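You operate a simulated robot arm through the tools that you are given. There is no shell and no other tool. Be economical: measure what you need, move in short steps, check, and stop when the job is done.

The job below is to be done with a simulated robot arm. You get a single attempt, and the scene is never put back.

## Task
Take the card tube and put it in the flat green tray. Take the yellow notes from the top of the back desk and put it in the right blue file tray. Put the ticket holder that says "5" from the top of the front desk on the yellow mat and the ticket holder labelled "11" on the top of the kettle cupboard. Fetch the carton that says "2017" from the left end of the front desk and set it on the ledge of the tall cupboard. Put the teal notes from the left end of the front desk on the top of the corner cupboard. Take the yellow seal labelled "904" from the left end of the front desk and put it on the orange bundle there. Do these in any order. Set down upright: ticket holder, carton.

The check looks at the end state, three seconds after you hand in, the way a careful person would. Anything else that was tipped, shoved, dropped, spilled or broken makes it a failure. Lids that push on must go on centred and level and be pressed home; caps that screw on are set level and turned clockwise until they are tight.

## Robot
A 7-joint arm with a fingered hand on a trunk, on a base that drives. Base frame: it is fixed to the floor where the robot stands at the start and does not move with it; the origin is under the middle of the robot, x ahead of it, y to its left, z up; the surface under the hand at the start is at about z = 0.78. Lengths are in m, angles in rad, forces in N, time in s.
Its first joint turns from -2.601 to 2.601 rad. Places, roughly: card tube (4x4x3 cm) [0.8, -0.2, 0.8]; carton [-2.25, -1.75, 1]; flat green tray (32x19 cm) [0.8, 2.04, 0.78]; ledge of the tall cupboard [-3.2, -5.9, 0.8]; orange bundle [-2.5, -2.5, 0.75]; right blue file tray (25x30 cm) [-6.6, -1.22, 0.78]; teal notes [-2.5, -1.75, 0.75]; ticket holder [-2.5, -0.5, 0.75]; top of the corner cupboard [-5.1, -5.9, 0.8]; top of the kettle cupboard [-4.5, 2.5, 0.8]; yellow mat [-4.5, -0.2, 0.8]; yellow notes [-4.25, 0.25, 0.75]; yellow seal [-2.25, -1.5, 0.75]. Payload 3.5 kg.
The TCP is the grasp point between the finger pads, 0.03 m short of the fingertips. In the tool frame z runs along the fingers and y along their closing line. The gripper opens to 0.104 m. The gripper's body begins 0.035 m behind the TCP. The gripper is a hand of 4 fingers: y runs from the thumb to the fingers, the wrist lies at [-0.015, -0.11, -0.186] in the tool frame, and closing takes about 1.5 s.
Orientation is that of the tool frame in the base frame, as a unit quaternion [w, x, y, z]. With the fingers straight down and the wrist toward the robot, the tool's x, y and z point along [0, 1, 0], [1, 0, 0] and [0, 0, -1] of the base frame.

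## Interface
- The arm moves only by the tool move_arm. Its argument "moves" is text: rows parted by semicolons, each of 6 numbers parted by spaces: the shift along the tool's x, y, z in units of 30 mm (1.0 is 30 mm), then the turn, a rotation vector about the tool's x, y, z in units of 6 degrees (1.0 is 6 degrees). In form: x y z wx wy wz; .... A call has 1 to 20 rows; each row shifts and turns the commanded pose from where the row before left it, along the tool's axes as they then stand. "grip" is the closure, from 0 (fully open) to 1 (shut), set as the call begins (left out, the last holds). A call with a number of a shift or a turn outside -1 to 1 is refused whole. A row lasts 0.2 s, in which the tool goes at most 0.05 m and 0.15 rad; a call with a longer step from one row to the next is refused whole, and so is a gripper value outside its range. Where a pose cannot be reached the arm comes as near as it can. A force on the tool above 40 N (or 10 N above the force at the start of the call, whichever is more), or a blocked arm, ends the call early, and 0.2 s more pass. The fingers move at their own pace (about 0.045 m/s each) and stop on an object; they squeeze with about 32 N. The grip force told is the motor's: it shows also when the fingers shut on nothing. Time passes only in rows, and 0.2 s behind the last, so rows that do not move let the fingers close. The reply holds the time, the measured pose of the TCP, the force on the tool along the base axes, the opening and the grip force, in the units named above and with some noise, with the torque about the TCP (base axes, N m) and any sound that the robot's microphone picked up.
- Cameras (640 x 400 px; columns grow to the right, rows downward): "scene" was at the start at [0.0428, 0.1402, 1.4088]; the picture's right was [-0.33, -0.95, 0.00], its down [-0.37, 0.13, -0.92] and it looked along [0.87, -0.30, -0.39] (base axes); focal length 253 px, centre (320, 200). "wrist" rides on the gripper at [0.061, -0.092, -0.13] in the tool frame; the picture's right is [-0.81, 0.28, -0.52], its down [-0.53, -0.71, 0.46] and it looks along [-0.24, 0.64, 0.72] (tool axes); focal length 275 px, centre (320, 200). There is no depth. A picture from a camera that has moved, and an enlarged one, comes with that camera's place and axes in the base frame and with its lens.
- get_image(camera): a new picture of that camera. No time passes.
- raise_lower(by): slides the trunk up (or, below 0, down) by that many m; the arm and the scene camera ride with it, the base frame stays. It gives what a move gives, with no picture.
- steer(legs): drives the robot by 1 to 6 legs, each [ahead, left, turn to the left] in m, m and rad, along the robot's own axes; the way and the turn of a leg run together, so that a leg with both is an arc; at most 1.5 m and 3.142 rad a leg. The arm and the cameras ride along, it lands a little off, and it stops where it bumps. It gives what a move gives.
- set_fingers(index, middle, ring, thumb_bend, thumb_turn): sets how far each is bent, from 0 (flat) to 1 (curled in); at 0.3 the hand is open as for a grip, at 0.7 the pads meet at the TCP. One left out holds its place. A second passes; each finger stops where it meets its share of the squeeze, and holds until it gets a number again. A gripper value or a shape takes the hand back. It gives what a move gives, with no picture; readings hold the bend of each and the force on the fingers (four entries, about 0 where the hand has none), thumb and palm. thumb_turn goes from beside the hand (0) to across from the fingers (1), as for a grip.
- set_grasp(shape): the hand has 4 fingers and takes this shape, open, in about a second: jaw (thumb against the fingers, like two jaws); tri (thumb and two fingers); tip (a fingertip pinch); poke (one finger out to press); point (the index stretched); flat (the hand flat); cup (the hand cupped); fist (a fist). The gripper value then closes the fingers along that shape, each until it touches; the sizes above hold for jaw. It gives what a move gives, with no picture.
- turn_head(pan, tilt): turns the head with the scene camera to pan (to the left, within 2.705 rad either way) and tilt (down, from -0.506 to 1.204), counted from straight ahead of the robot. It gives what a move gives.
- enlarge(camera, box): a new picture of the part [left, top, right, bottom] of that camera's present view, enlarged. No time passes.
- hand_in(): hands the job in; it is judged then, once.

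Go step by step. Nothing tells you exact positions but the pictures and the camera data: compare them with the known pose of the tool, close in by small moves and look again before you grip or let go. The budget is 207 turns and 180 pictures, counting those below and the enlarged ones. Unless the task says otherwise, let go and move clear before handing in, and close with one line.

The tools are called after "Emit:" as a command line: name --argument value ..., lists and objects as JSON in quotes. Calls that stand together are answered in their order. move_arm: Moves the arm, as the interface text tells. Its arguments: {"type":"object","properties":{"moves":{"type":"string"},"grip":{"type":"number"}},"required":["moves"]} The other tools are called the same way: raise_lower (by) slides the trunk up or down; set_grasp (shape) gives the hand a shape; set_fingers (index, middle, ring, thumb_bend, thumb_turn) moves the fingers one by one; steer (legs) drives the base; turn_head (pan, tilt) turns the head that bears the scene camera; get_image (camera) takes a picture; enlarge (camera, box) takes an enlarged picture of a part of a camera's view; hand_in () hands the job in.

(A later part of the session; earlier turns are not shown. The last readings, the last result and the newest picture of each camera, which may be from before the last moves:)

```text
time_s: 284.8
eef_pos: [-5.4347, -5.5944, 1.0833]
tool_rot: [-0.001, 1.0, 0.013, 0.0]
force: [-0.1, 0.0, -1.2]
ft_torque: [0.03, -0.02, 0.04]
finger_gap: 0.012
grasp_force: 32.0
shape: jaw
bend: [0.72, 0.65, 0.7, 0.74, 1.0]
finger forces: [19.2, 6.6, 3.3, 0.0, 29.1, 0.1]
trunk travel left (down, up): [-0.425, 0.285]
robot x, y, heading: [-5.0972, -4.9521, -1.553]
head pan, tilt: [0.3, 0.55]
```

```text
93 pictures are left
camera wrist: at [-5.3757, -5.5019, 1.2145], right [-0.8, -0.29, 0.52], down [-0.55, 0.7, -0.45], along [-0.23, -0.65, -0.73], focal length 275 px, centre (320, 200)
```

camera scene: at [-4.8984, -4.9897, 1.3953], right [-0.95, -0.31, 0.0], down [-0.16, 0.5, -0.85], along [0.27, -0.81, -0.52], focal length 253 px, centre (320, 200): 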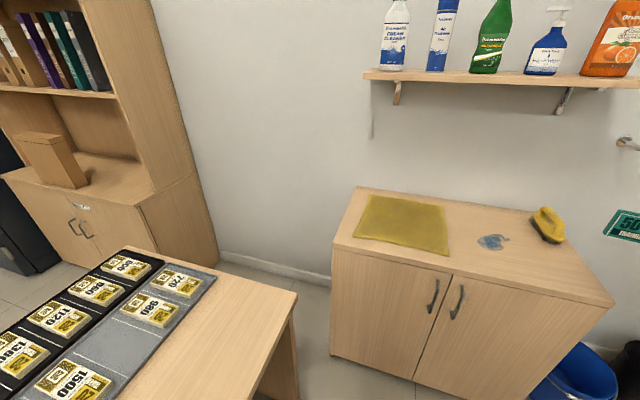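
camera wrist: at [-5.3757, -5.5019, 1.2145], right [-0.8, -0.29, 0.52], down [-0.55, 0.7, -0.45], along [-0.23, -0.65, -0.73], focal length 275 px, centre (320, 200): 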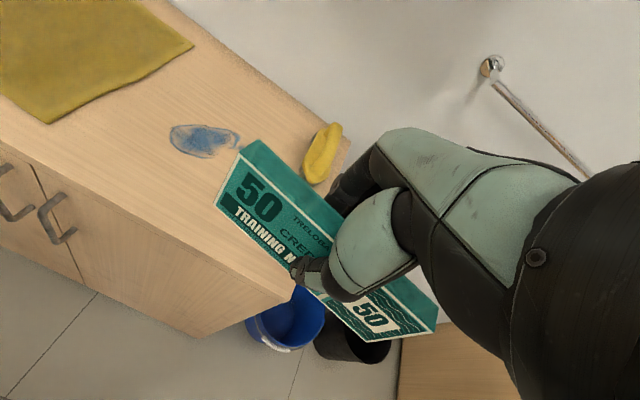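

The free spot is the right front area, about (-5.35, -5.745), clear of stain, sponge and cloth. Move there and lower.

Emit:
move_arm --moves "0.54 1 0 0 0 0;0.54 1 0 0 0 0;0.54 1 0 0 0 0;0.54 1 0 0 0 0;0.54 1.0 0 0 0 0;0 0.1 1 0 0 0;0 0 1 0 0 0;0 0 1 0 0 0;0 0 1 0 0 0;0 0 1 0 0 0;0 0 1 0 0 0;0 0 0.6 0 0 0;0 0 0 0 0 0"

Emit:
get_image --camera "scene"

Emit:
get_image --camera "wrist"

```text
time_s: 287.6
eef_pos: [-5.3465, -5.744, 0.8838]
tool_rot: [-0.002, 1.0, 0.012, 0.0]
force: [0.2, -0.1, -1.1]
ft_torque: [0.03, -0.01, 0.01]
finger_gap: 0.012
grasp_force: 32.0
shape: jaw
bend: [0.72, 0.65, 0.7, 0.74, 1.0]
finger forces: [19.4, 6.4, 3.3, 0.0, 29.2, 0.0]
trunk travel left (down, up): [-0.425, 0.285]
robot x, y, heading: [-5.0955, -4.9521, -1.551]
head pan, tilt: [0.3, 0.55]
```

```text
92 pictures are left
camera scene: at [-4.8982, -4.9898, 1.3953], right [-0.95, -0.31, 0.0], down [-0.16, 0.5, -0.85], along [0.27, -0.81, -0.52], focal length 253 px, centre (320, 200)
```

scene: 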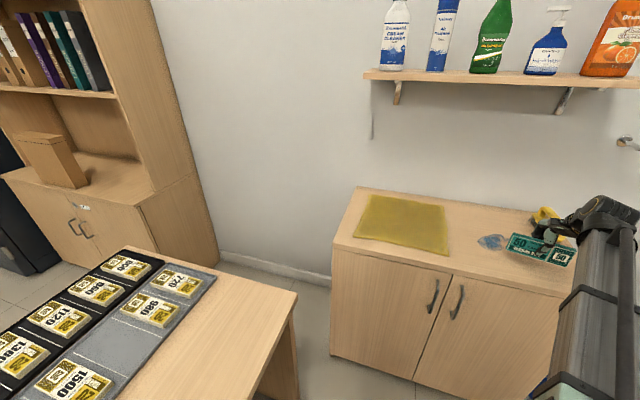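

```text
91 pictures are left
camera wrist: at [-5.2885, -5.6523, 1.015], right [-0.8, -0.29, 0.52], down [-0.55, 0.7, -0.45], along [-0.23, -0.65, -0.73], focal length 275 px, centre (320, 200)
```

wrist: 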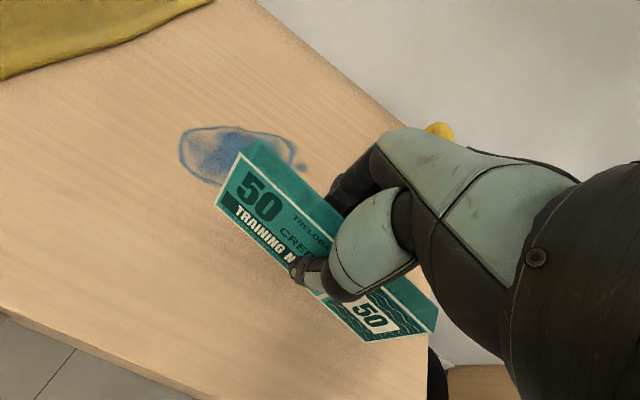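

Emit:
move_arm --moves "0 0 0.5 0 0 0;0 0 0.5 0 0 0;0 0 0.4 0 0 0;0 0 0 0 0 0"

Emit:
move_arm --moves "0 0 0.15 0 0 0;0 0 0.15 0 0 0;0 0 0 0 0 0"

Emit:
get_image --camera "wrist"

```text
time_s: 288.6
eef_pos: [-5.3487, -5.7434, 0.8463]
tool_rot: [0.002, 1.0, 0.01, 0.0]
force: [-1.2, -2.3, 28.9]
ft_torque: [-0.09, 0.0, 0.09]
finger_gap: 0.0132
grasp_force: 31.9
shape: jaw
bend: [0.72, 0.72, 0.7, 0.75, 1.0]
finger forces: [22.8, 9.5, 4.8, 0.0, 34.0, 0.1]
trunk travel left (down, up): [-0.425, 0.285]
robot x, y, heading: [-5.1001, -4.9543, -1.557]
head pan, tilt: [0.3, 0.55]
```

```text
time_s: 289.0
eef_pos: [-5.3494, -5.7428, 0.846]
tool_rot: [0.005, 1.0, 0.011, -0.001]
force: [-0.4, 3.2, 24.1]
ft_torque: [0.06, -0.06, 0.06]
finger_gap: 0.0139
grasp_force: 31.6
shape: jaw
bend: [0.72, 0.72, 0.7, 0.75, 1.0]
finger forces: [20.5, 8.3, 3.7, 0.0, 36.1, 0.1]
trunk travel left (down, up): [-0.425, 0.285]
robot x, y, heading: [-5.097, -4.9535, -1.553]
head pan, tilt: [0.3, 0.55]
stopped in row 1: the force on the tool passed its limit at 43 N (the readings are from after the stop); the commanded pose is now the measured one
```

```text
90 pictures are left
camera wrist: at [-5.2903, -5.6497, 0.9752], right [-0.8, -0.29, 0.52], down [-0.55, 0.7, -0.46], along [-0.23, -0.66, -0.72], focal length 275 px, centre (320, 200)
```

wrist: 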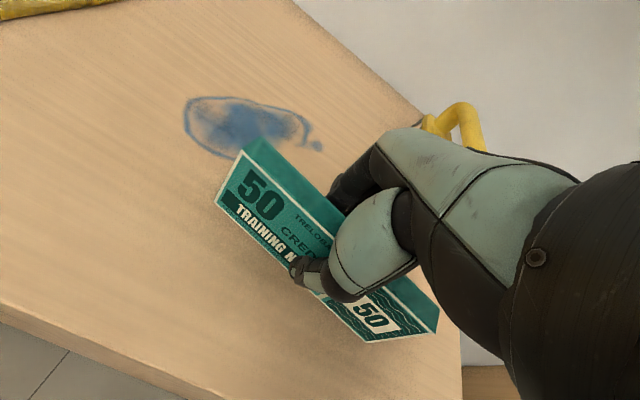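

Contact: the top is at z≈0.80. Relax upward a few mm, open, and lift.

Emit:
move_arm --moves "0 0 -0.1 0 0 0;0 0 0 0 0 0"

Emit:
move_arm --moves "0 0 0 0 0 0;0 0 0 0 0 0;0 0 0 0 0 0;0 0 0 0 0 0;0 0 0 0 0 0;0 0 0 0 0 0;0 0 0 0 0 0" --grip 0.4

Emit:
move_arm --moves "0 0 -0.5 0 0 0;0 0 -1 0 0 0;0 0 -1 0 0 0;0 0 -1 0 0 0;0 0 -1 0 0 0;0 0 -1 0 0 0;0 0 -1 0 0 0;0 0 -1 0 0 0"

Emit:
get_image --camera "wrist"

```text
time_s: 289.6
eef_pos: [-5.3498, -5.7435, 0.8451]
tool_rot: [0.002, 1.0, 0.01, 0.0]
force: [1.9, 4.2, 16.3]
ft_torque: [0.09, -0.12, 0.06]
finger_gap: 0.0138
grasp_force: 32.2
shape: jaw
bend: [0.72, 0.72, 0.7, 0.75, 1.0]
finger forces: [19.7, 7.8, 3.2, 0.0, 35.6, 0.1]
trunk travel left (down, up): [-0.425, 0.285]
robot x, y, heading: [-5.0947, -4.9489, -1.552]
head pan, tilt: [0.3, 0.55]
```

```text
time_s: 291.2
eef_pos: [-5.3506, -5.7443, 0.8444]
tool_rot: [0.0, 1.0, 0.011, 0.001]
force: [0.1, 0.0, 0.4]
ft_torque: [0.0, 0.01, 0.0]
finger_gap: 0.0619
grasp_force: 0.1
shape: jaw
bend: [0.29, 0.41, 0.37, 0.65, 1.0]
finger forces: [0.0, 0.0, 0.0, 0.0, 0.1, 0.0]
trunk travel left (down, up): [-0.425, 0.285]
robot x, y, heading: [-5.0954, -4.9534, -1.556]
head pan, tilt: [0.3, 0.55]
```

```text
time_s: 293.0
eef_pos: [-5.3488, -5.7436, 1.0705]
tool_rot: [0.0, 1.0, 0.01, 0.0]
force: [-0.3, 0.7, -0.4]
ft_torque: [0.01, -0.01, 0.01]
finger_gap: 0.0619
grasp_force: 0.0
shape: jaw
bend: [0.29, 0.41, 0.37, 0.65, 1.0]
finger forces: [0.1, 0.1, 0.1, 0.0, 0.0, 0.0]
trunk travel left (down, up): [-0.425, 0.285]
robot x, y, heading: [-5.0931, -4.9532, -1.55]
head pan, tilt: [0.3, 0.55]
```

```text
89 pictures are left
camera wrist: at [-5.2909, -5.6517, 1.2003], right [-0.8, -0.29, 0.52], down [-0.55, 0.7, -0.46], along [-0.23, -0.65, -0.72], focal length 275 px, centre (320, 200)
```

wrist: 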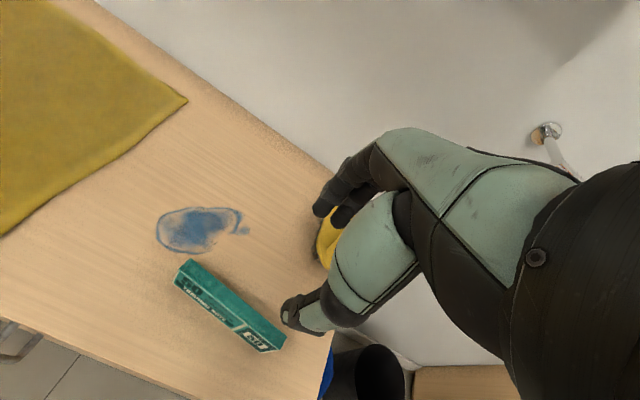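

Teal notes stand on the corner cupboard. Next the yellow notes: retract, back out, and look along the west aisle.

Emit:
move_arm --moves "0.9 -0.4 0 0 0 0;0.9 -0.4 0 0 0 0;0.9 -0.4 0 0 0 0;0.9 -0.4 0 0 0 0;0.9 -0.4 0 0 0 0;0.9 -0.4 0 0 0 0;0.9 -0.4 0 0 0 0;0.9 -0.5 0 0 0 0;0.7 -0.5 0 0 0 0" --grip 0.2

Emit:
steer --legs '[[-1.4, 0, 0], [-0.3, -0.2, 0], [0, 0, 1.555]]'

Emit:
turn_head --pan 1.5 --tilt 0.35

Emit:
get_image --camera "scene"

```text
time_s: 295.0
eef_pos: [-5.1163, -5.6258, 1.0691]
tool_rot: [0.001, 1.0, 0.01, 0.0]
force: [1.2, 0.4, -0.3]
ft_torque: [0.03, 0.01, -0.03]
finger_gap: 0.0827
grasp_force: 0.2
shape: jaw
bend: [0.27, 0.34, 0.32, 0.5, 0.99]
finger forces: [0.1, 0.0, 0.1, 0.1, 0.1, 0.0]
trunk travel left (down, up): [-0.425, 0.285]
robot x, y, heading: [-5.0968, -4.9528, -1.55]
head pan, tilt: [0.3, 0.55]
```

```text
time_s: 307.6
eef_pos: [-4.6693, -3.2903, 1.069]
tool_rot: [0.001, 0.698, 0.717, 0.001]
force: [-0.2, -0.1, -0.9]
ft_torque: [-0.05, -0.02, 0.0]
finger_gap: 0.0829
grasp_force: 0.2
shape: jaw
bend: [0.27, 0.34, 0.32, 0.5, 0.99]
finger forces: [0.0, 0.1, 0.1, 0.1, 0.0, 0.1]
trunk travel left (down, up): [-0.425, 0.285]
robot x, y, heading: [-5.3445, -3.2736, 0.024]
head pan, tilt: [0.3, 0.55]
```

```text
time_s: 309.0
eef_pos: [-4.6691, -3.2909, 1.0687]
tool_rot: [0.0, 0.698, 0.716, 0.001]
force: [-0.4, -0.6, -0.5]
ft_torque: [-0.02, -0.01, 0.01]
finger_gap: 0.0827
grasp_force: 0.1
shape: jaw
bend: [0.27, 0.34, 0.32, 0.5, 0.99]
finger forces: [0.0, 0.0, 0.0, 0.1, 0.0, 0.1]
trunk travel left (down, up): [-0.425, 0.285]
robot x, y, heading: [-5.3403, -3.2791, 0.023]
head pan, tilt: [1.499, 0.351]
```

```text
88 pictures are left
camera scene: at [-5.3863, -3.0117, 1.4135], right [1.0, -0.05, 0.0], down [-0.02, -0.34, -0.94], along [0.05, 0.94, -0.34], focal length 253 px, centre (320, 200)
```

scene: 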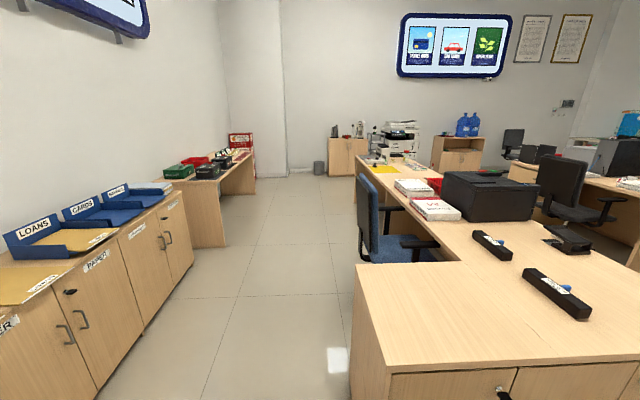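

The west aisle is clear; the right blue tray is the northmost of three on the left cabinets. I turn to face +y and drive up the aisle.

Emit:
steer --legs '[[-0.4, 0.2, 0], [0, 0, 1.545], [1.5, 0, 0], [1.2, 0, 0]]'

Emit:
turn_head --pan -0.9 --tilt 0.4

Emit:
get_image --camera "scene"

Emit:
turn_head --pan 1.8 --tilt 0.5

Emit:
get_image --camera "scene"

```text
time_s: 328.2
eef_pos: [-5.6344, 0.3114, 1.0699]
tool_rot: [0.001, 0.011, 1.0, 0.001]
force: [-0.1, -0.4, 0.2]
ft_torque: [0.0, 0.01, 0.02]
finger_gap: 0.0828
grasp_force: 0.0
shape: jaw
bend: [0.27, 0.34, 0.32, 0.5, 0.99]
finger forces: [0.0, 0.0, 0.1, 0.0, 0.0, 0.0]
trunk travel left (down, up): [-0.425, 0.285]
robot x, y, heading: [-5.6879, -0.3615, 1.545]
head pan, tilt: [1.499, 0.351]
```

```text
time_s: 330.4
eef_pos: [-5.6354, 0.3109, 1.0692]
tool_rot: [0.0, 0.011, 1.0, 0.002]
force: [-1.7, -1.2, -0.2]
ft_torque: [0.01, 0.02, -0.03]
finger_gap: 0.0828
grasp_force: 0.1
shape: jaw
bend: [0.27, 0.34, 0.32, 0.5, 0.99]
finger forces: [0.0, 0.1, 0.0, 0.0, 0.0, 0.1]
trunk travel left (down, up): [-0.425, 0.285]
robot x, y, heading: [-5.6855, -0.3603, 1.549]
head pan, tilt: [-0.901, 0.4]
```

```text
87 pictures are left
camera scene: at [-5.7811, -0.3444, 1.409], right [0.6, -0.8, 0.0], down [-0.31, -0.23, -0.92], along [0.74, 0.55, -0.39], focal length 253 px, centre (320, 200)
```

scene: 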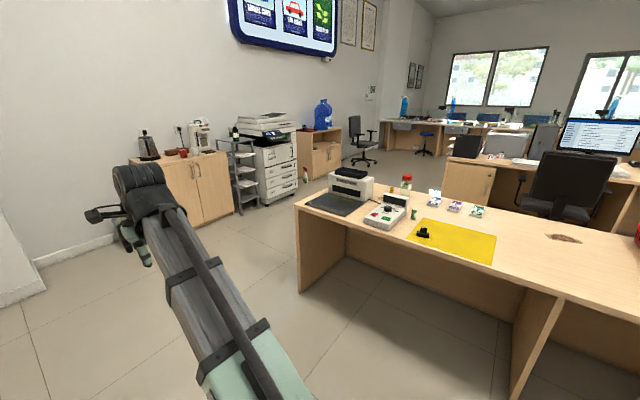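

```text
time_s: 332.8
eef_pos: [-5.6348, 0.3112, 1.0692]
tool_rot: [0.0, 0.011, 1.0, 0.001]
force: [0.8, -0.1, 1.4]
ft_torque: [-0.02, 0.0, -0.02]
finger_gap: 0.083
grasp_force: 0.1
shape: jaw
bend: [0.27, 0.34, 0.32, 0.5, 0.99]
finger forces: [0.1, 0.1, 0.1, 0.0, 0.0, 0.0]
trunk travel left (down, up): [-0.425, 0.285]
robot x, y, heading: [-5.6877, -0.3628, 1.545]
head pan, tilt: [1.799, 0.499]
```

```text
86 pictures are left
camera scene: at [-5.9443, -0.4183, 1.3998], right [-0.2, 0.98, 0.0], down [0.47, 0.1, -0.88], along [-0.86, -0.18, -0.48], focal length 253 px, centre (320, 200)
```

scene: 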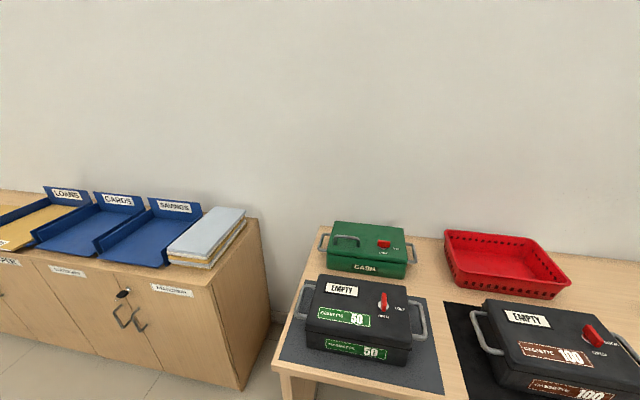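

Emit:
turn_head --pan -1.1 --tilt 0.45

Emit:
enlarge --camera "scene" --box '[230, 140, 480, 290]'

```text
time_s: 335.4
eef_pos: [-5.6351, 0.3113, 1.0689]
tool_rot: [0.0, 0.012, 1.0, 0.001]
force: [1.0, -1.0, 0.7]
ft_torque: [-0.01, 0.03, 0.0]
finger_gap: 0.0829
grasp_force: 0.0
shape: jaw
bend: [0.27, 0.34, 0.32, 0.5, 0.99]
finger forces: [0.1, 0.1, 0.0, 0.0, 0.1, 0.1]
trunk travel left (down, up): [-0.425, 0.285]
robot x, y, heading: [-5.6852, -0.3614, 1.548]
head pan, tilt: [-1.1, 0.45]
```

```text
2.56 times, centred on (355, 215) of scene
camera zoom: at [-5.7722, -0.3605, 1.4043], right [0.43, -0.9, 0.0], down [-0.39, -0.19, -0.9], along [0.81, 0.39, -0.44], focal length 648 px, centre (230, 162)
```

zoom: 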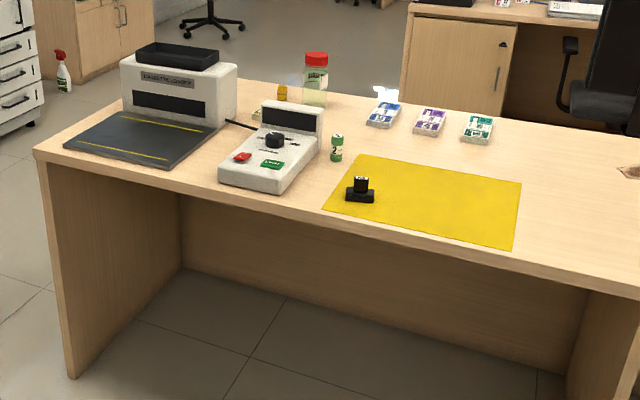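

Yellow notes lie behind the counting machine near (-4.32, 0.25), better reached from the east. I'll drive around the north end of the back desk and first fetch ticket holder "5" from the front desk's north end.

Emit:
steer --legs '[[1.5, 0, 0.025], [0, -1.5, 0], [0, -1.5, 0], [0, 0, -3.12]]'

Emit:
turn_head --pan 0.2 --tilt 0.55

Emit:
get_image --camera "scene"

```text
time_s: 364.0
eef_pos: [-2.7388, 0.4417, 1.0693]
tool_rot: [0.001, 1.0, -0.005, 0.0]
force: [0.0, 0.0, -0.3]
ft_torque: [-0.01, 0.0, -0.03]
finger_gap: 0.083
grasp_force: 0.0
shape: jaw
bend: [0.27, 0.34, 0.32, 0.5, 0.99]
finger forces: [0.1, 0.0, 0.0, 0.0, 0.1, 0.0]
trunk travel left (down, up): [-0.425, 0.285]
robot x, y, heading: [-2.7003, 1.1135, -1.587]
head pan, tilt: [-1.1, 0.45]
```

```text
time_s: 365.5
eef_pos: [-2.7389, 0.4412, 1.0687]
tool_rot: [0.002, 1.0, -0.004, 0.0]
force: [-0.6, 0.0, 1.2]
ft_torque: [0.0, 0.01, 0.04]
finger_gap: 0.0828
grasp_force: 0.0
shape: jaw
bend: [0.27, 0.34, 0.32, 0.5, 0.99]
finger forces: [0.0, 0.0, 0.0, 0.0, 0.0, 0.1]
trunk travel left (down, up): [-0.425, 0.285]
robot x, y, heading: [-2.696, 1.1141, -1.581]
head pan, tilt: [0.201, 0.55]
```

```text
84 pictures are left
camera scene: at [-2.5104, 1.0683, 1.3953], right [-0.98, -0.19, 0.0], down [-0.1, 0.51, -0.85], along [0.16, -0.84, -0.52], focal length 253 px, centre (320, 200)
```

scene: 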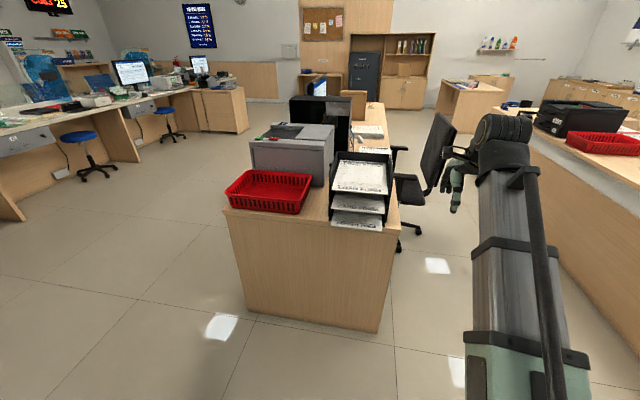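

The tickets are behind the rack on the front desk; I'll approach from the west aisle at y≈0, facing +x, with the trunk raised for clearance.

Emit:
raise_lower --by 0.15

Emit:
steer --legs '[[0.55, -0.55, 0], [0, 0, 1.585], [0, -0.45, 0]]'

Emit:
turn_head --pan -0.3 --tilt 0.65

Emit:
get_image --camera "scene"

Emit:
get_image --camera "wrist"

```text
time_s: 367.2
eef_pos: [-2.7381, 0.4408, 1.2196]
tool_rot: [0.0, 1.0, -0.004, -0.001]
force: [-0.7, -0.2, 0.6]
ft_torque: [0.01, -0.02, 0.01]
finger_gap: 0.0826
grasp_force: 0.0
shape: jaw
bend: [0.27, 0.34, 0.32, 0.5, 0.99]
finger forces: [0.1, 0.0, 0.1, 0.0, 0.0, 0.0]
trunk travel left (down, up): [-0.575, 0.135]
robot x, y, heading: [-2.7001, 1.1107, -1.579]
head pan, tilt: [0.201, 0.55]
```

```text
time_s: 377.8
eef_pos: [-2.5684, 0.1148, 1.2193]
tool_rot: [0.0, 0.689, 0.725, 0.001]
force: [0.5, 0.2, -0.2]
ft_torque: [0.0, 0.0, 0.02]
finger_gap: 0.0827
grasp_force: 0.0
shape: jaw
bend: [0.27, 0.34, 0.32, 0.5, 0.99]
finger forces: [0.1, 0.0, 0.1, 0.1, 0.0, 0.0]
trunk travel left (down, up): [-0.575, 0.135]
robot x, y, heading: [-3.2362, 0.1151, 0.056]
head pan, tilt: [0.201, 0.55]
```

```text
time_s: 378.7
eef_pos: [-2.5689, 0.1153, 1.2201]
tool_rot: [0.001, 0.689, 0.725, 0.0]
force: [-0.1, -0.6, 0.1]
ft_torque: [0.02, -0.01, 0.02]
finger_gap: 0.0832
grasp_force: 0.1
shape: jaw
bend: [0.27, 0.34, 0.32, 0.5, 0.99]
finger forces: [0.0, 0.0, 0.1, 0.0, 0.1, 0.0]
trunk travel left (down, up): [-0.575, 0.135]
robot x, y, heading: [-3.2451, 0.1157, 0.047]
head pan, tilt: [-0.3, 0.649]
```

```text
83 pictures are left
camera scene: at [-3.2111, 0.261, 1.5365], right [-0.25, -0.97, 0.0], down [-0.59, 0.15, -0.8], along [0.77, -0.2, -0.6], focal length 253 px, centre (320, 200)
```

scene: 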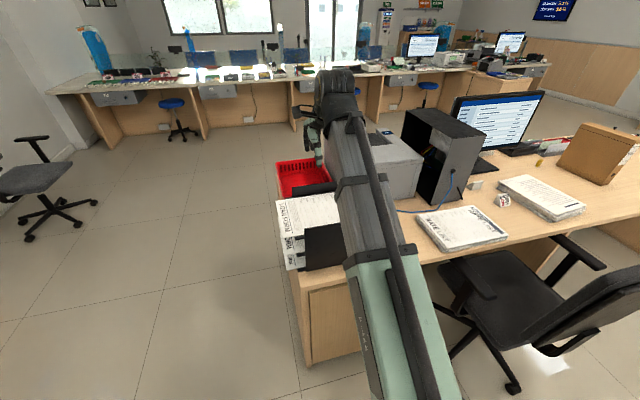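

```text
82 pictures are left
camera wrist: at [-2.6643, 0.1715, 1.3496], right [0.32, -0.79, 0.52], down [-0.68, -0.57, -0.46], along [0.66, -0.21, -0.72], focal length 275 px, centre (320, 200)
```

wrist: 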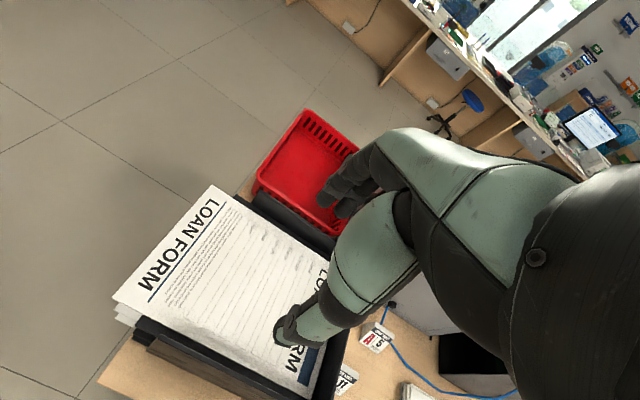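

Emit:
move_arm --moves "-1 -0.3 0 0 0 0;-1 -0.3 0 0 0 0;-1 -0.3 0 0 0 0;-1 -0.3 0 0 0 0;-1 -0.3 0 0 0 0;-1 -0.3 0 0 0 0;-1 -0.3 0 0 0 0;-1 -0.3 0 0 0 0;-1 -0.3 0 0 0 0;0 0 0 0 0 0"

Emit:
get_image --camera "wrist"

Emit:
get_image --camera "scene"

```text
time_s: 380.9
eef_pos: [-2.6358, -0.1591, 1.2172]
tool_rot: [0.002, 0.688, 0.726, 0.001]
force: [1.3, -0.1, -0.1]
ft_torque: [-0.03, 0.01, 0.0]
finger_gap: 0.083
grasp_force: 0.0
shape: jaw
bend: [0.27, 0.34, 0.32, 0.5, 0.99]
finger forces: [0.0, 0.1, 0.0, 0.0, 0.1, 0.0]
trunk travel left (down, up): [-0.575, 0.135]
robot x, y, heading: [-3.2403, 0.1143, 0.049]
head pan, tilt: [-0.3, 0.649]
```

```text
81 pictures are left
camera wrist: at [-2.7313, -0.1035, 1.3488], right [0.32, -0.79, 0.52], down [-0.68, -0.57, -0.46], along [0.66, -0.21, -0.72], focal length 275 px, centre (320, 200)
```

wrist: 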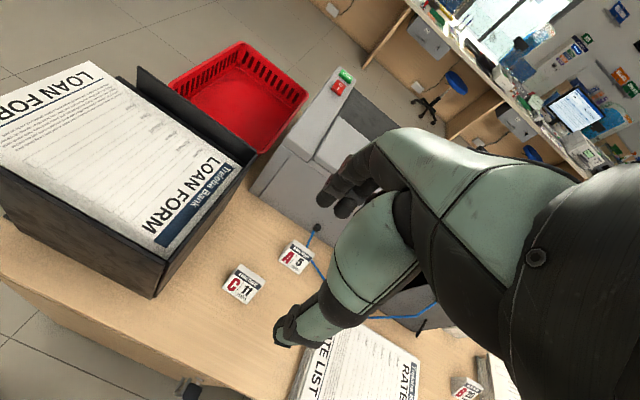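

```text
80 pictures are left
camera scene: at [-3.2112, 0.2609, 1.5365], right [-0.25, -0.97, 0.0], down [-0.59, 0.15, -0.8], along [0.77, -0.2, -0.6], focal length 253 px, centre (320, 200)
```

scene: 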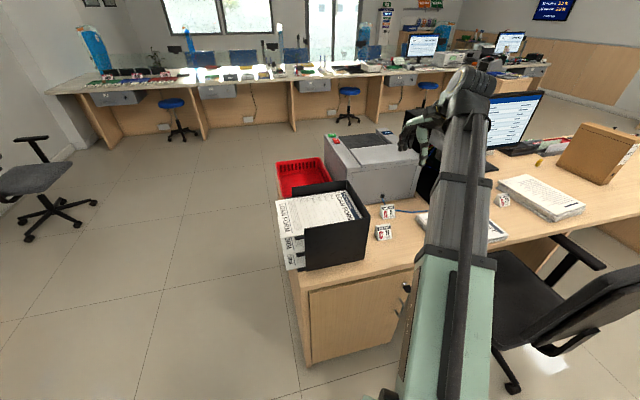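

Emit:
enlarge --camera "wrist" --box '[200, 220, 340, 320]'

Emit:
enlarge --camera "scene" --box '[350, 190, 430, 255]'

```text
4.00 times, centred on (270, 270) of wrist
camera zoom: at [-2.7313, -0.1035, 1.3488], right [0.32, -0.79, 0.52], down [-0.68, -0.57, -0.46], along [0.66, -0.21, -0.72], focal length 1101 px, centre (520, -80)
```

zoom: 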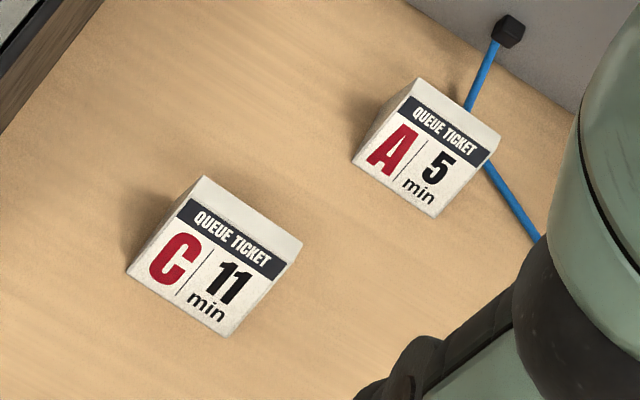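

```text
6.15 times, centred on (390, 222) of scene
camera zoom: at [-3.2112, 0.2609, 1.5365], right [-0.25, -0.97, 0.0], down [-0.59, 0.15, -0.8], along [0.77, -0.2, -0.6], focal length 1559 px, centre (-111, 62)
```

zoom: 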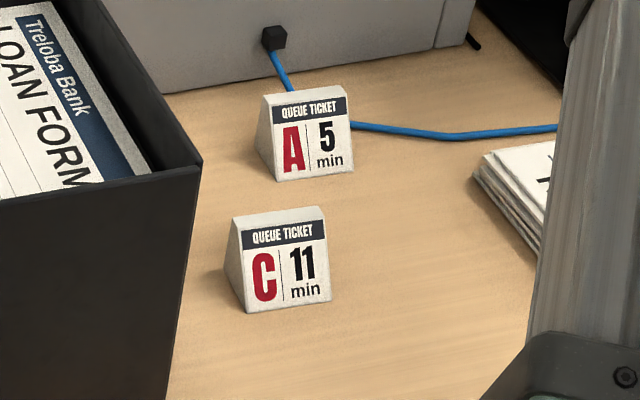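

Both ticket blocks are about 6 cm wide along y with a sloped front, so I want to pinch them by their end faces. With the target to my right the 90° yaw should now be free of self-contact; I rotate slowly.

Emit:
move_arm --moves "0 0 0 0 0 -1;0 0 0 0 0 -1;0 0 0 0 0 -1;0 0 0 0 0 -1;0 0 0 0 0 -1;0 0 0 0 0 -1;0 0 0 0 0 -1;0 0 0 0 0 -1;0 0 0 0 0 -1;0 0 0 0 0 -1;0 0 0 0 0 -1;0 0 0 0 0 -1;0 0 0 0 0 -1;0 0 0 0 0 -1;0 0 0 0 0 -0.5"

Emit:
get_image --camera "wrist"

```text
time_s: 382.6
eef_pos: [-2.6337, -0.1588, 1.219]
tool_rot: [0.001, 0.383, 0.924, 0.003]
force: [19.0, -32.7, 20.4]
ft_torque: [3.86, 5.04, 4.3]
finger_gap: 0.0829
grasp_force: 0.1
shape: jaw
bend: [0.27, 0.34, 0.32, 0.5, 0.99]
finger forces: [0.1, 0.1, 0.1, 0.1, 0.0, 0.0]
trunk travel left (down, up): [-0.575, 0.135]
robot x, y, heading: [-3.2463, 0.1176, 0.053]
head pan, tilt: [-0.3, 0.649]
stopped in row 8: the force on the tool passed its limit at 117 N (the readings are from after the stop); the commanded pose is now the measured one
```

```text
77 pictures are left
camera wrist: at [-2.7431, -0.181, 1.3493], right [0.77, -0.38, 0.52], down [-0.13, -0.88, -0.46], along [0.63, 0.29, -0.72], focal length 275 px, centre (320, 200)
```

wrist: 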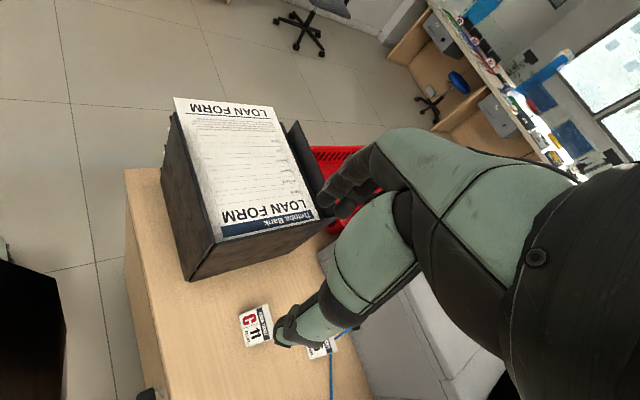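

The counter-clockwise turn jams, so I'll use the clockwise turn instead (fingers to the south), trying it up here first.

Emit:
move_arm --moves "0 0 0 0 0 1;0 0 0 0 0 1;0 0 0 0 0 1;0 0 0 0 0 1;0 0 0 0 0 1;0 0 0 0 0 1;0 0 0 0 0 1;0 0 0 0 0 1;0 0 0 0 0 1;0 0 0 0 0 1"

Emit:
move_arm --moves "0 0 0 0 0 1;0 0 0 0 0 1;0 0 0 0 0 1;0 0 0 0 0 1;0 0 0 0 0 1;0 0 0 0 0 1;0 0 0 0 0 1;0 0 0 0 0 1;0 0 0 0 0 1;0 0 0 0 0 1;0 0 0 0 0 1;0 0 0 0 0 1;0 0 0 0 0 0.5"

Emit:
get_image --camera "wrist"

```text
time_s: 382.8
eef_pos: [-2.634, -0.1584, 1.2192]
tool_rot: [0.001, 0.386, 0.922, 0.002]
force: [10.3, -0.7, 2.9]
ft_torque: [0.06, 1.73, 0.29]
finger_gap: 0.0829
grasp_force: 0.1
shape: jaw
bend: [0.27, 0.34, 0.32, 0.5, 0.99]
finger forces: [0.0, 0.0, 0.1, 0.1, 0.0, 0.0]
trunk travel left (down, up): [-0.575, 0.135]
robot x, y, heading: [-3.245, 0.1134, 0.051]
head pan, tilt: [-0.3, 0.649]
stopped in row 1: the force on the tool passed its limit at 66 N (the readings are from after the stop); the commanded pose is now the measured one
```

```text
time_s: 385.6
eef_pos: [-2.6345, -0.1594, 1.2195]
tool_rot: [0.0, 0.869, 0.495, 0.002]
force: [-0.8, 0.6, 1.2]
ft_torque: [0.03, 0.02, 0.03]
finger_gap: 0.0832
grasp_force: 0.1
shape: jaw
bend: [0.27, 0.34, 0.32, 0.5, 0.99]
finger forces: [0.0, 0.1, 0.0, 0.1, 0.0, 0.1]
trunk travel left (down, up): [-0.575, 0.135]
robot x, y, heading: [-3.2422, 0.1133, 0.049]
head pan, tilt: [-0.3, 0.649]
```

```text
76 pictures are left
camera wrist: at [-2.683, -0.0605, 1.3497], right [-0.18, -0.84, 0.51], down [-0.88, -0.1, -0.46], along [0.43, -0.54, -0.72], focal length 275 px, centre (320, 200)
```

wrist: 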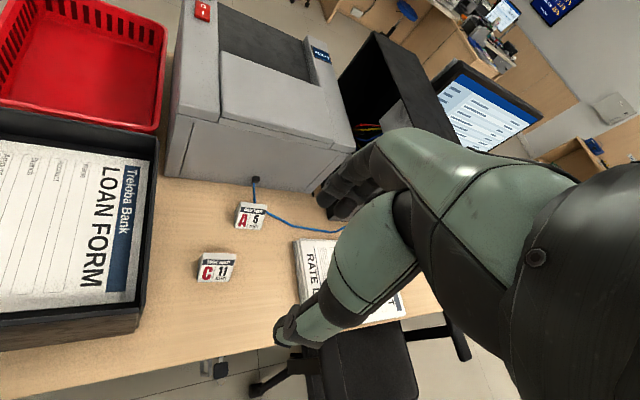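

Emit:
move_arm --moves "0 0 0 0 0 1;0 0 0 0 0 1;0 0 0 0 0 1;0 0 0 0 0 1;0 0 0 0 0 1;0 0 0 0 0 1;0 0 0 0 0 1;0 0 0 0 0 1;0 0 0 0 0 1;0 0 0 0 0 0.9"

Emit:
get_image --camera "wrist"

Emit:
get_image --camera "scene"

```text
time_s: 387.8
eef_pos: [-2.635, -0.1591, 1.2184]
tool_rot: [0.0, 1.0, 0.0, 0.002]
force: [-0.1, 1.5, -0.5]
ft_torque: [0.02, 0.0, -0.04]
finger_gap: 0.0831
grasp_force: 0.0
shape: jaw
bend: [0.27, 0.34, 0.32, 0.5, 0.99]
finger forces: [0.0, 0.1, 0.0, 0.0, 0.1, 0.1]
trunk travel left (down, up): [-0.575, 0.135]
robot x, y, heading: [-3.2445, 0.117, 0.05]
head pan, tilt: [-0.3, 0.649]
```

```text
75 pictures are left
camera wrist: at [-2.5742, -0.0678, 1.3499], right [-0.81, -0.28, 0.51], down [-0.53, 0.71, -0.46], along [-0.24, -0.64, -0.73], focal length 275 px, centre (320, 200)
```

wrist: 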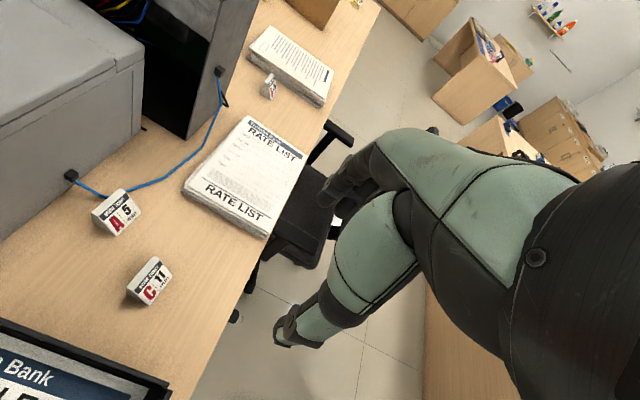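

```text
74 pictures are left
camera scene: at [-3.211, 0.261, 1.5365], right [-0.25, -0.97, 0.0], down [-0.59, 0.15, -0.8], along [0.77, -0.2, -0.6], focal length 253 px, centre (320, 200)
```

scene: 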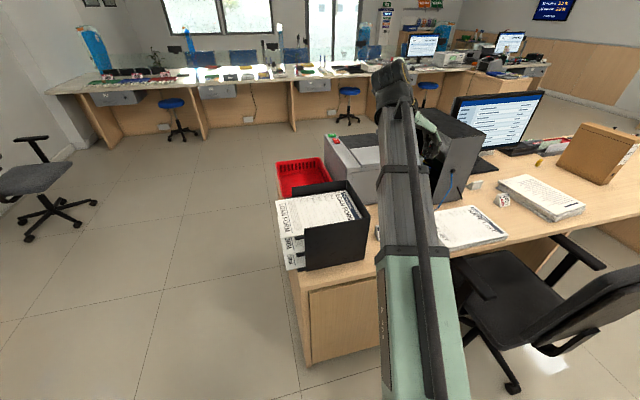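

The clockwise yaw works. Move the base 10 cm right, extend above ticket "5", then lower the trunk.

Emit:
steer --legs '[[0, -0.1, -0.05]]'

Emit:
turn_head --pan -0.2 --tilt 0.65

Emit:
get_image --camera "wrist"

```text
time_s: 389.0
eef_pos: [-2.6464, -0.2919, 1.2196]
tool_rot: [-0.002, 1.0, -0.025, 0.002]
force: [-0.1, -0.3, 0.1]
ft_torque: [-0.01, 0.0, 0.03]
finger_gap: 0.0831
grasp_force: 0.0
shape: jaw
bend: [0.27, 0.34, 0.32, 0.5, 0.99]
finger forces: [0.1, 0.0, 0.0, 0.0, 0.1, 0.1]
trunk travel left (down, up): [-0.575, 0.135]
robot x, y, heading: [-3.2408, 0.0157, -0.004]
head pan, tilt: [-0.3, 0.649]
```

```text
time_s: 389.7
eef_pos: [-2.647, -0.2923, 1.2184]
tool_rot: [-0.001, 1.0, -0.024, 0.002]
force: [-0.1, 0.4, 0.2]
ft_torque: [0.02, -0.02, 0.0]
finger_gap: 0.0829
grasp_force: 0.0
shape: jaw
bend: [0.27, 0.34, 0.32, 0.5, 0.99]
finger forces: [0.0, 0.0, 0.0, 0.1, 0.0, 0.0]
trunk travel left (down, up): [-0.575, 0.135]
robot x, y, heading: [-3.2422, 0.0135, -0.002]
head pan, tilt: [-0.201, 0.649]
```

```text
73 pictures are left
camera wrist: at [-2.5821, -0.2038, 1.3498], right [-0.83, -0.24, 0.51], down [-0.5, 0.74, -0.46], along [-0.27, -0.63, -0.73], focal length 275 px, centre (320, 200)
```

wrist: 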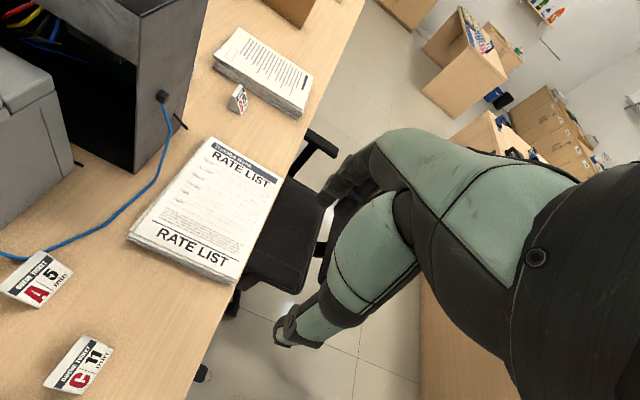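

Emit:
move_arm --moves "0 0 0 0 0 -0.46;1 0 0 0 0 0;1 0 0 0 0 0;1 0 0 0 0 0;1 0 0 0 0 0;1 -0.1 0 0 0 0;1 -0.1 0 0 0 0;1 -0.2 0 0 0 0;1 -0.1 0 0 0 0;0.15 0 0 0 0 0;0 0 0 0 0 0" --grip 0.1

Emit:
raise_lower --by -0.15

Emit:
get_image --camera "scene"

Emit:
get_image --camera "wrist"

```text
time_s: 392.1
eef_pos: [-2.4029, -0.276, 1.2207]
tool_rot: [-0.001, 1.0, -0.001, 0.002]
force: [0.1, 0.0, -0.8]
ft_torque: [-0.05, 0.01, 0.01]
finger_gap: 0.0937
grasp_force: 0.1
shape: jaw
bend: [0.29, 0.32, 0.3, 0.35, 0.98]
finger forces: [0.0, 0.0, 0.0, 0.1, 0.1, 0.0]
trunk travel left (down, up): [-0.575, 0.135]
robot x, y, heading: [-3.2402, 0.0146, -0.004]
head pan, tilt: [-0.201, 0.649]
```

```text
time_s: 393.8
eef_pos: [-2.4024, -0.2761, 1.0708]
tool_rot: [-0.001, 1.0, -0.001, 0.001]
force: [-0.4, 0.1, -0.2]
ft_torque: [-0.01, 0.01, 0.01]
finger_gap: 0.0933
grasp_force: 0.1
shape: jaw
bend: [0.29, 0.32, 0.3, 0.35, 0.98]
finger forces: [0.1, 0.0, 0.0, 0.0, 0.0, 0.0]
trunk travel left (down, up): [-0.425, 0.285]
robot x, y, heading: [-3.2387, 0.0116, -0.002]
head pan, tilt: [-0.201, 0.649]
```

```text
72 pictures are left
camera scene: at [-3.1991, 0.1655, 1.3865], right [-0.2, -0.98, 0.0], down [-0.59, 0.12, -0.8], along [0.78, -0.16, -0.6], focal length 253 px, centre (320, 200)
```

scene: 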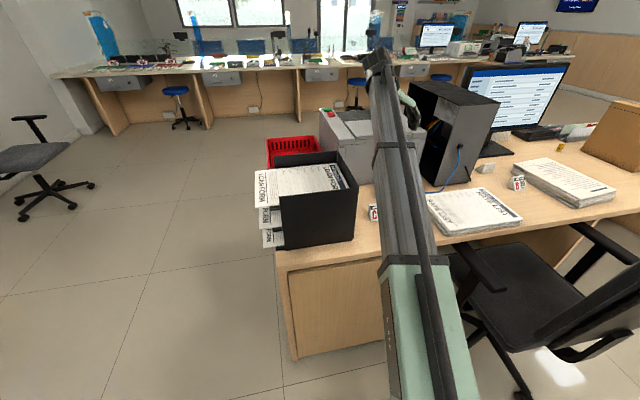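

```text
71 pictures are left
camera wrist: at [-2.3417, -0.1856, 1.2019], right [-0.81, -0.28, 0.51], down [-0.53, 0.71, -0.46], along [-0.24, -0.64, -0.73], focal length 275 px, centre (320, 200)
```

wrist: 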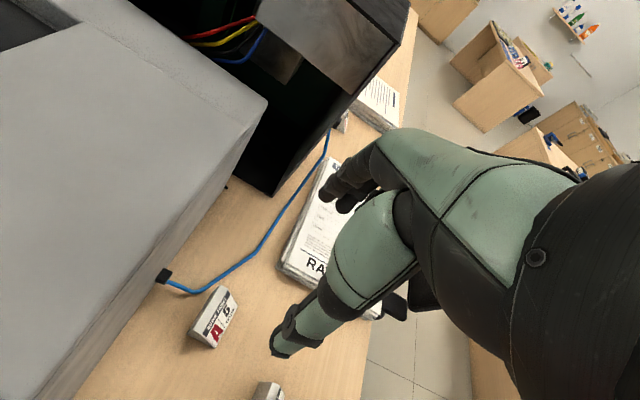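

Emit:
move_arm --moves "0 -0.12 1 0 0 0;0 0 1 0 0 0;0 0 1 0 0 0;0 0 1 0 0 0;0 0 1 0 0 0;0 0 1 0 0 0;0 0 0.7 0 0 0;0 0 0 0 0 0"

Emit:
get_image --camera "wrist"

Emit:
get_image --camera "scene"

```text
time_s: 395.6
eef_pos: [-2.4006, -0.2741, 0.8689]
tool_rot: [0.0, 1.0, -0.001, 0.001]
force: [0.8, 0.0, -0.2]
ft_torque: [0.01, 0.0, -0.01]
finger_gap: 0.0935
grasp_force: 0.1
shape: jaw
bend: [0.29, 0.32, 0.3, 0.35, 0.98]
finger forces: [0.0, 0.0, 0.1, 0.1, 0.0, 0.1]
trunk travel left (down, up): [-0.425, 0.285]
robot x, y, heading: [-3.243, 0.0131, -0.002]
head pan, tilt: [-0.201, 0.649]
```

```text
70 pictures are left
camera wrist: at [-2.3404, -0.1828, 1.0], right [-0.81, -0.28, 0.51], down [-0.53, 0.71, -0.46], along [-0.24, -0.64, -0.73], focal length 275 px, centre (320, 200)
```

wrist: 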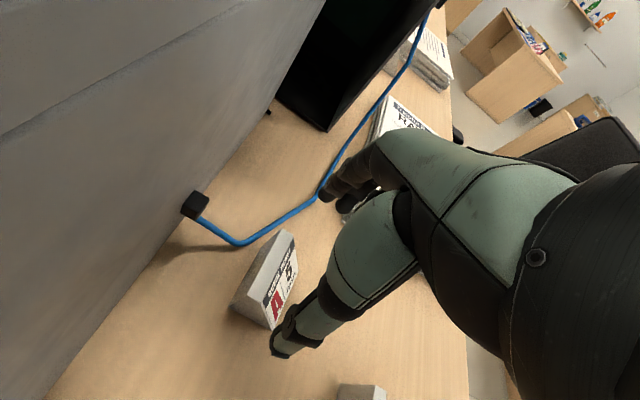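

```text
69 pictures are left
camera scene: at [-3.199, 0.1654, 1.3865], right [-0.2, -0.98, 0.0], down [-0.59, 0.12, -0.8], along [0.78, -0.16, -0.6], focal length 253 px, centre (320, 200)
```

scene: 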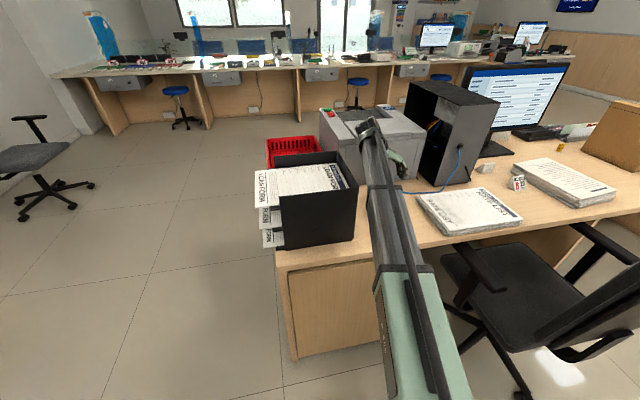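

Aligned; the cable lies about 2–3 cm beyond the fingers. Narrow slightly, descend and grip.

Emit:
move_arm --moves "0 0.12 0 0 0 0;0 0 0 0 0 0;0 0 0.8 0 0 0;0 0 0.8 0 0 0;0 0 0.6 0 0 0;0 0 0.4 0 0 0;0 0 0 0 0 0" --grip 0.2

Emit:
move_arm --moves "0 0 0 0 0 0;0 0 0 0 0 0;0 0 0 0 0 0;0 0 0 0 0 0;0 0 0 0 0 0;0 0 0 0 0 0;0 0 0 0 0 0" --grip 1

Emit:
get_image --camera "wrist"

```text
time_s: 397.2
eef_pos: [-2.4004, -0.2758, 0.7915]
tool_rot: [0.0, 1.0, -0.002, 0.001]
force: [-0.2, 0.4, 0.0]
ft_torque: [0.02, 0.0, -0.01]
finger_gap: 0.0835
grasp_force: 0.0
shape: jaw
bend: [0.27, 0.34, 0.32, 0.49, 0.99]
finger forces: [0.0, 0.1, 0.1, 0.0, 0.0, 0.0]
trunk travel left (down, up): [-0.425, 0.285]
robot x, y, heading: [-3.2396, 0.0125, -0.004]
head pan, tilt: [-0.201, 0.649]
```

```text
time_s: 398.8
eef_pos: [-2.4012, -0.2751, 0.7918]
tool_rot: [0.0, 1.0, -0.001, 0.002]
force: [0.4, -0.7, -0.2]
ft_torque: [-0.01, -0.01, -0.02]
finger_gap: 0.0577
grasp_force: 32.2
shape: jaw
bend: [0.74, 0.42, 0.44, 0.67, 1.0]
finger forces: [17.7, 10.4, 0.0, 0.1, 28.0, 0.1]
trunk travel left (down, up): [-0.425, 0.285]
robot x, y, heading: [-3.2386, 0.0124, 0.001]
head pan, tilt: [-0.201, 0.649]
```

```text
68 pictures are left
camera wrist: at [-2.3405, -0.1851, 0.9229], right [-0.81, -0.28, 0.51], down [-0.53, 0.71, -0.46], along [-0.24, -0.64, -0.73], focal length 275 px, centre (320, 200)
```

wrist: 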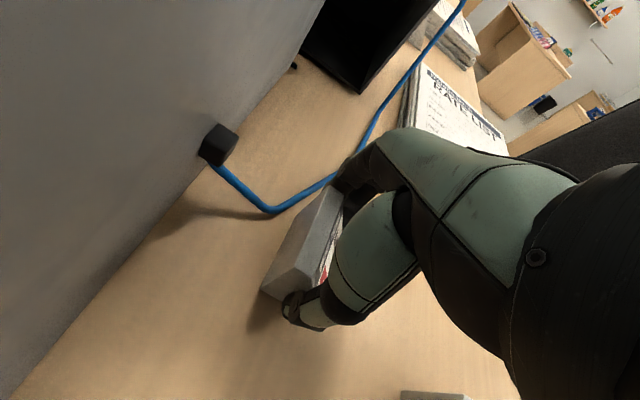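

Ticket "5" gripped by its ends. Lift, raise the trunk, retract and turn around toward the yellow mat on the back desk.

Emit:
move_arm --moves "0 0 -0.5 0 0 0;0 0 -1 0 0 0;0 0 -1 0 0 0;0 0 -1 0 0 0;0 0 -1 0 0 0;0 0 -1 0 0 0;0 0 -1 0 0 0;0 0 -1 0 0 0;0 0 -1 0 0 0;0 0 -1 0 0 0;-1 0 0 0 0 0;-1 0 0 0 0 0;-1 0 0 0 0 0;-1 0 0 0 0 0;-1 0 0 0 0 0"

Emit:
raise_lower --by 0.15

Emit:
steer --legs '[[-0.1, 0.25, 0], [-0.05, 0, 1.571], [0, 0, 1.571], [0.05, 0.3, 0]]'

Emit:
turn_head --pan 0.25 --tilt 0.65

Emit:
get_image --camera "scene"

Emit:
get_image --camera "wrist"

```text
time_s: 402.0
eef_pos: [-2.5522, -0.2753, 1.0762]
tool_rot: [-0.001, 1.0, -0.002, 0.002]
force: [0.4, 0.3, -0.5]
ft_torque: [-0.02, 0.01, 0.01]
finger_gap: 0.0579
grasp_force: 32.2
shape: jaw
bend: [0.74, 0.42, 0.44, 0.67, 1.0]
finger forces: [17.6, 10.4, 0.0, 0.1, 28.0, 0.0]
trunk travel left (down, up): [-0.425, 0.285]
robot x, y, heading: [-3.2384, 0.0131, -0.003]
head pan, tilt: [-0.201, 0.649]
```

```text
time_s: 403.8
eef_pos: [-2.5516, -0.275, 1.2259]
tool_rot: [-0.001, 1.0, -0.001, 0.002]
force: [0.3, -0.3, -1.1]
ft_torque: [0.02, 0.01, 0.0]
finger_gap: 0.0578
grasp_force: 31.9
shape: jaw
bend: [0.74, 0.42, 0.44, 0.67, 1.0]
finger forces: [17.6, 10.4, 0.1, 0.1, 28.0, 0.0]
trunk travel left (down, up): [-0.575, 0.135]
robot x, y, heading: [-3.24, 0.0114, -0.002]
head pan, tilt: [-0.201, 0.649]
```

```text
time_s: 415.1
eef_pos: [-4.1063, 0.1738, 1.2252]
tool_rot: [-0.002, -0.023, 1.0, 0.0]
force: [-0.2, 0.0, -0.4]
ft_torque: [0.01, 0.04, 0.03]
finger_gap: 0.0579
grasp_force: 32.0
shape: jaw
bend: [0.74, 0.42, 0.44, 0.68, 1.0]
finger forces: [17.6, 10.3, 0.1, 0.0, 27.8, 0.0]
trunk travel left (down, up): [-0.575, 0.135]
robot x, y, heading: [-3.4067, -0.0817, -3.094]
head pan, tilt: [-0.201, 0.649]
```

```text
time_s: 416.0
eef_pos: [-4.1061, 0.1747, 1.2258]
tool_rot: [-0.002, -0.023, 1.0, -0.001]
force: [-0.2, 0.5, -1.1]
ft_torque: [-0.02, 0.0, -0.01]
finger_gap: 0.0575
grasp_force: 32.3
shape: jaw
bend: [0.74, 0.42, 0.44, 0.68, 1.0]
finger forces: [17.5, 10.3, 0.0, 0.1, 27.9, 0.1]
trunk travel left (down, up): [-0.575, 0.135]
robot x, y, heading: [-3.4028, -0.0788, -3.096]
head pan, tilt: [0.25, 0.649]
```

```text
67 pictures are left
camera scene: at [-3.4363, -0.2725, 1.5365], right [-0.29, 0.96, 0.0], down [0.58, 0.18, -0.8], along [-0.76, -0.23, -0.6], focal length 253 px, centre (320, 200)
```

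scene: 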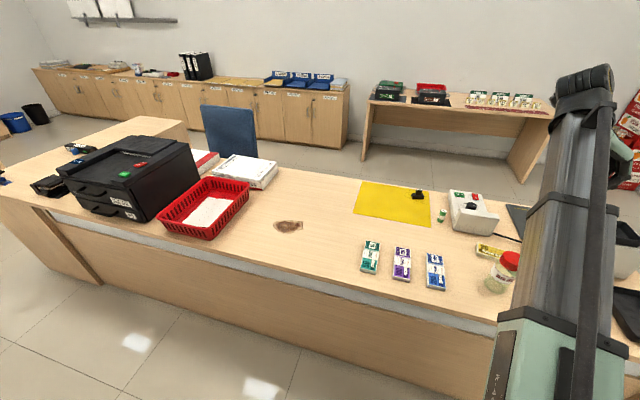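

```text
66 pictures are left
camera wrist: at [-4.1635, 0.0807, 1.357], right [0.8, 0.31, 0.51], down [0.56, -0.69, -0.46], along [0.21, 0.65, -0.73], focal length 275 px, centre (320, 200)
```

wrist: 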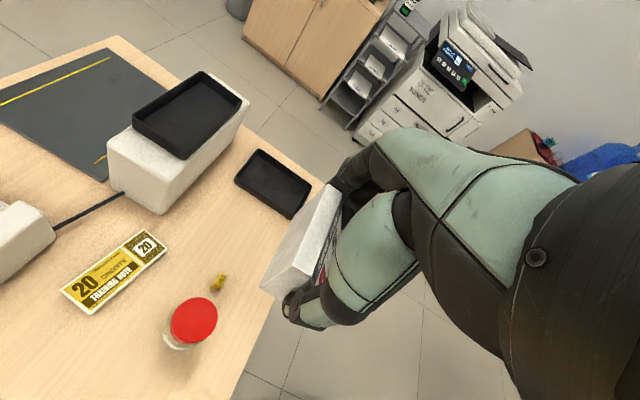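

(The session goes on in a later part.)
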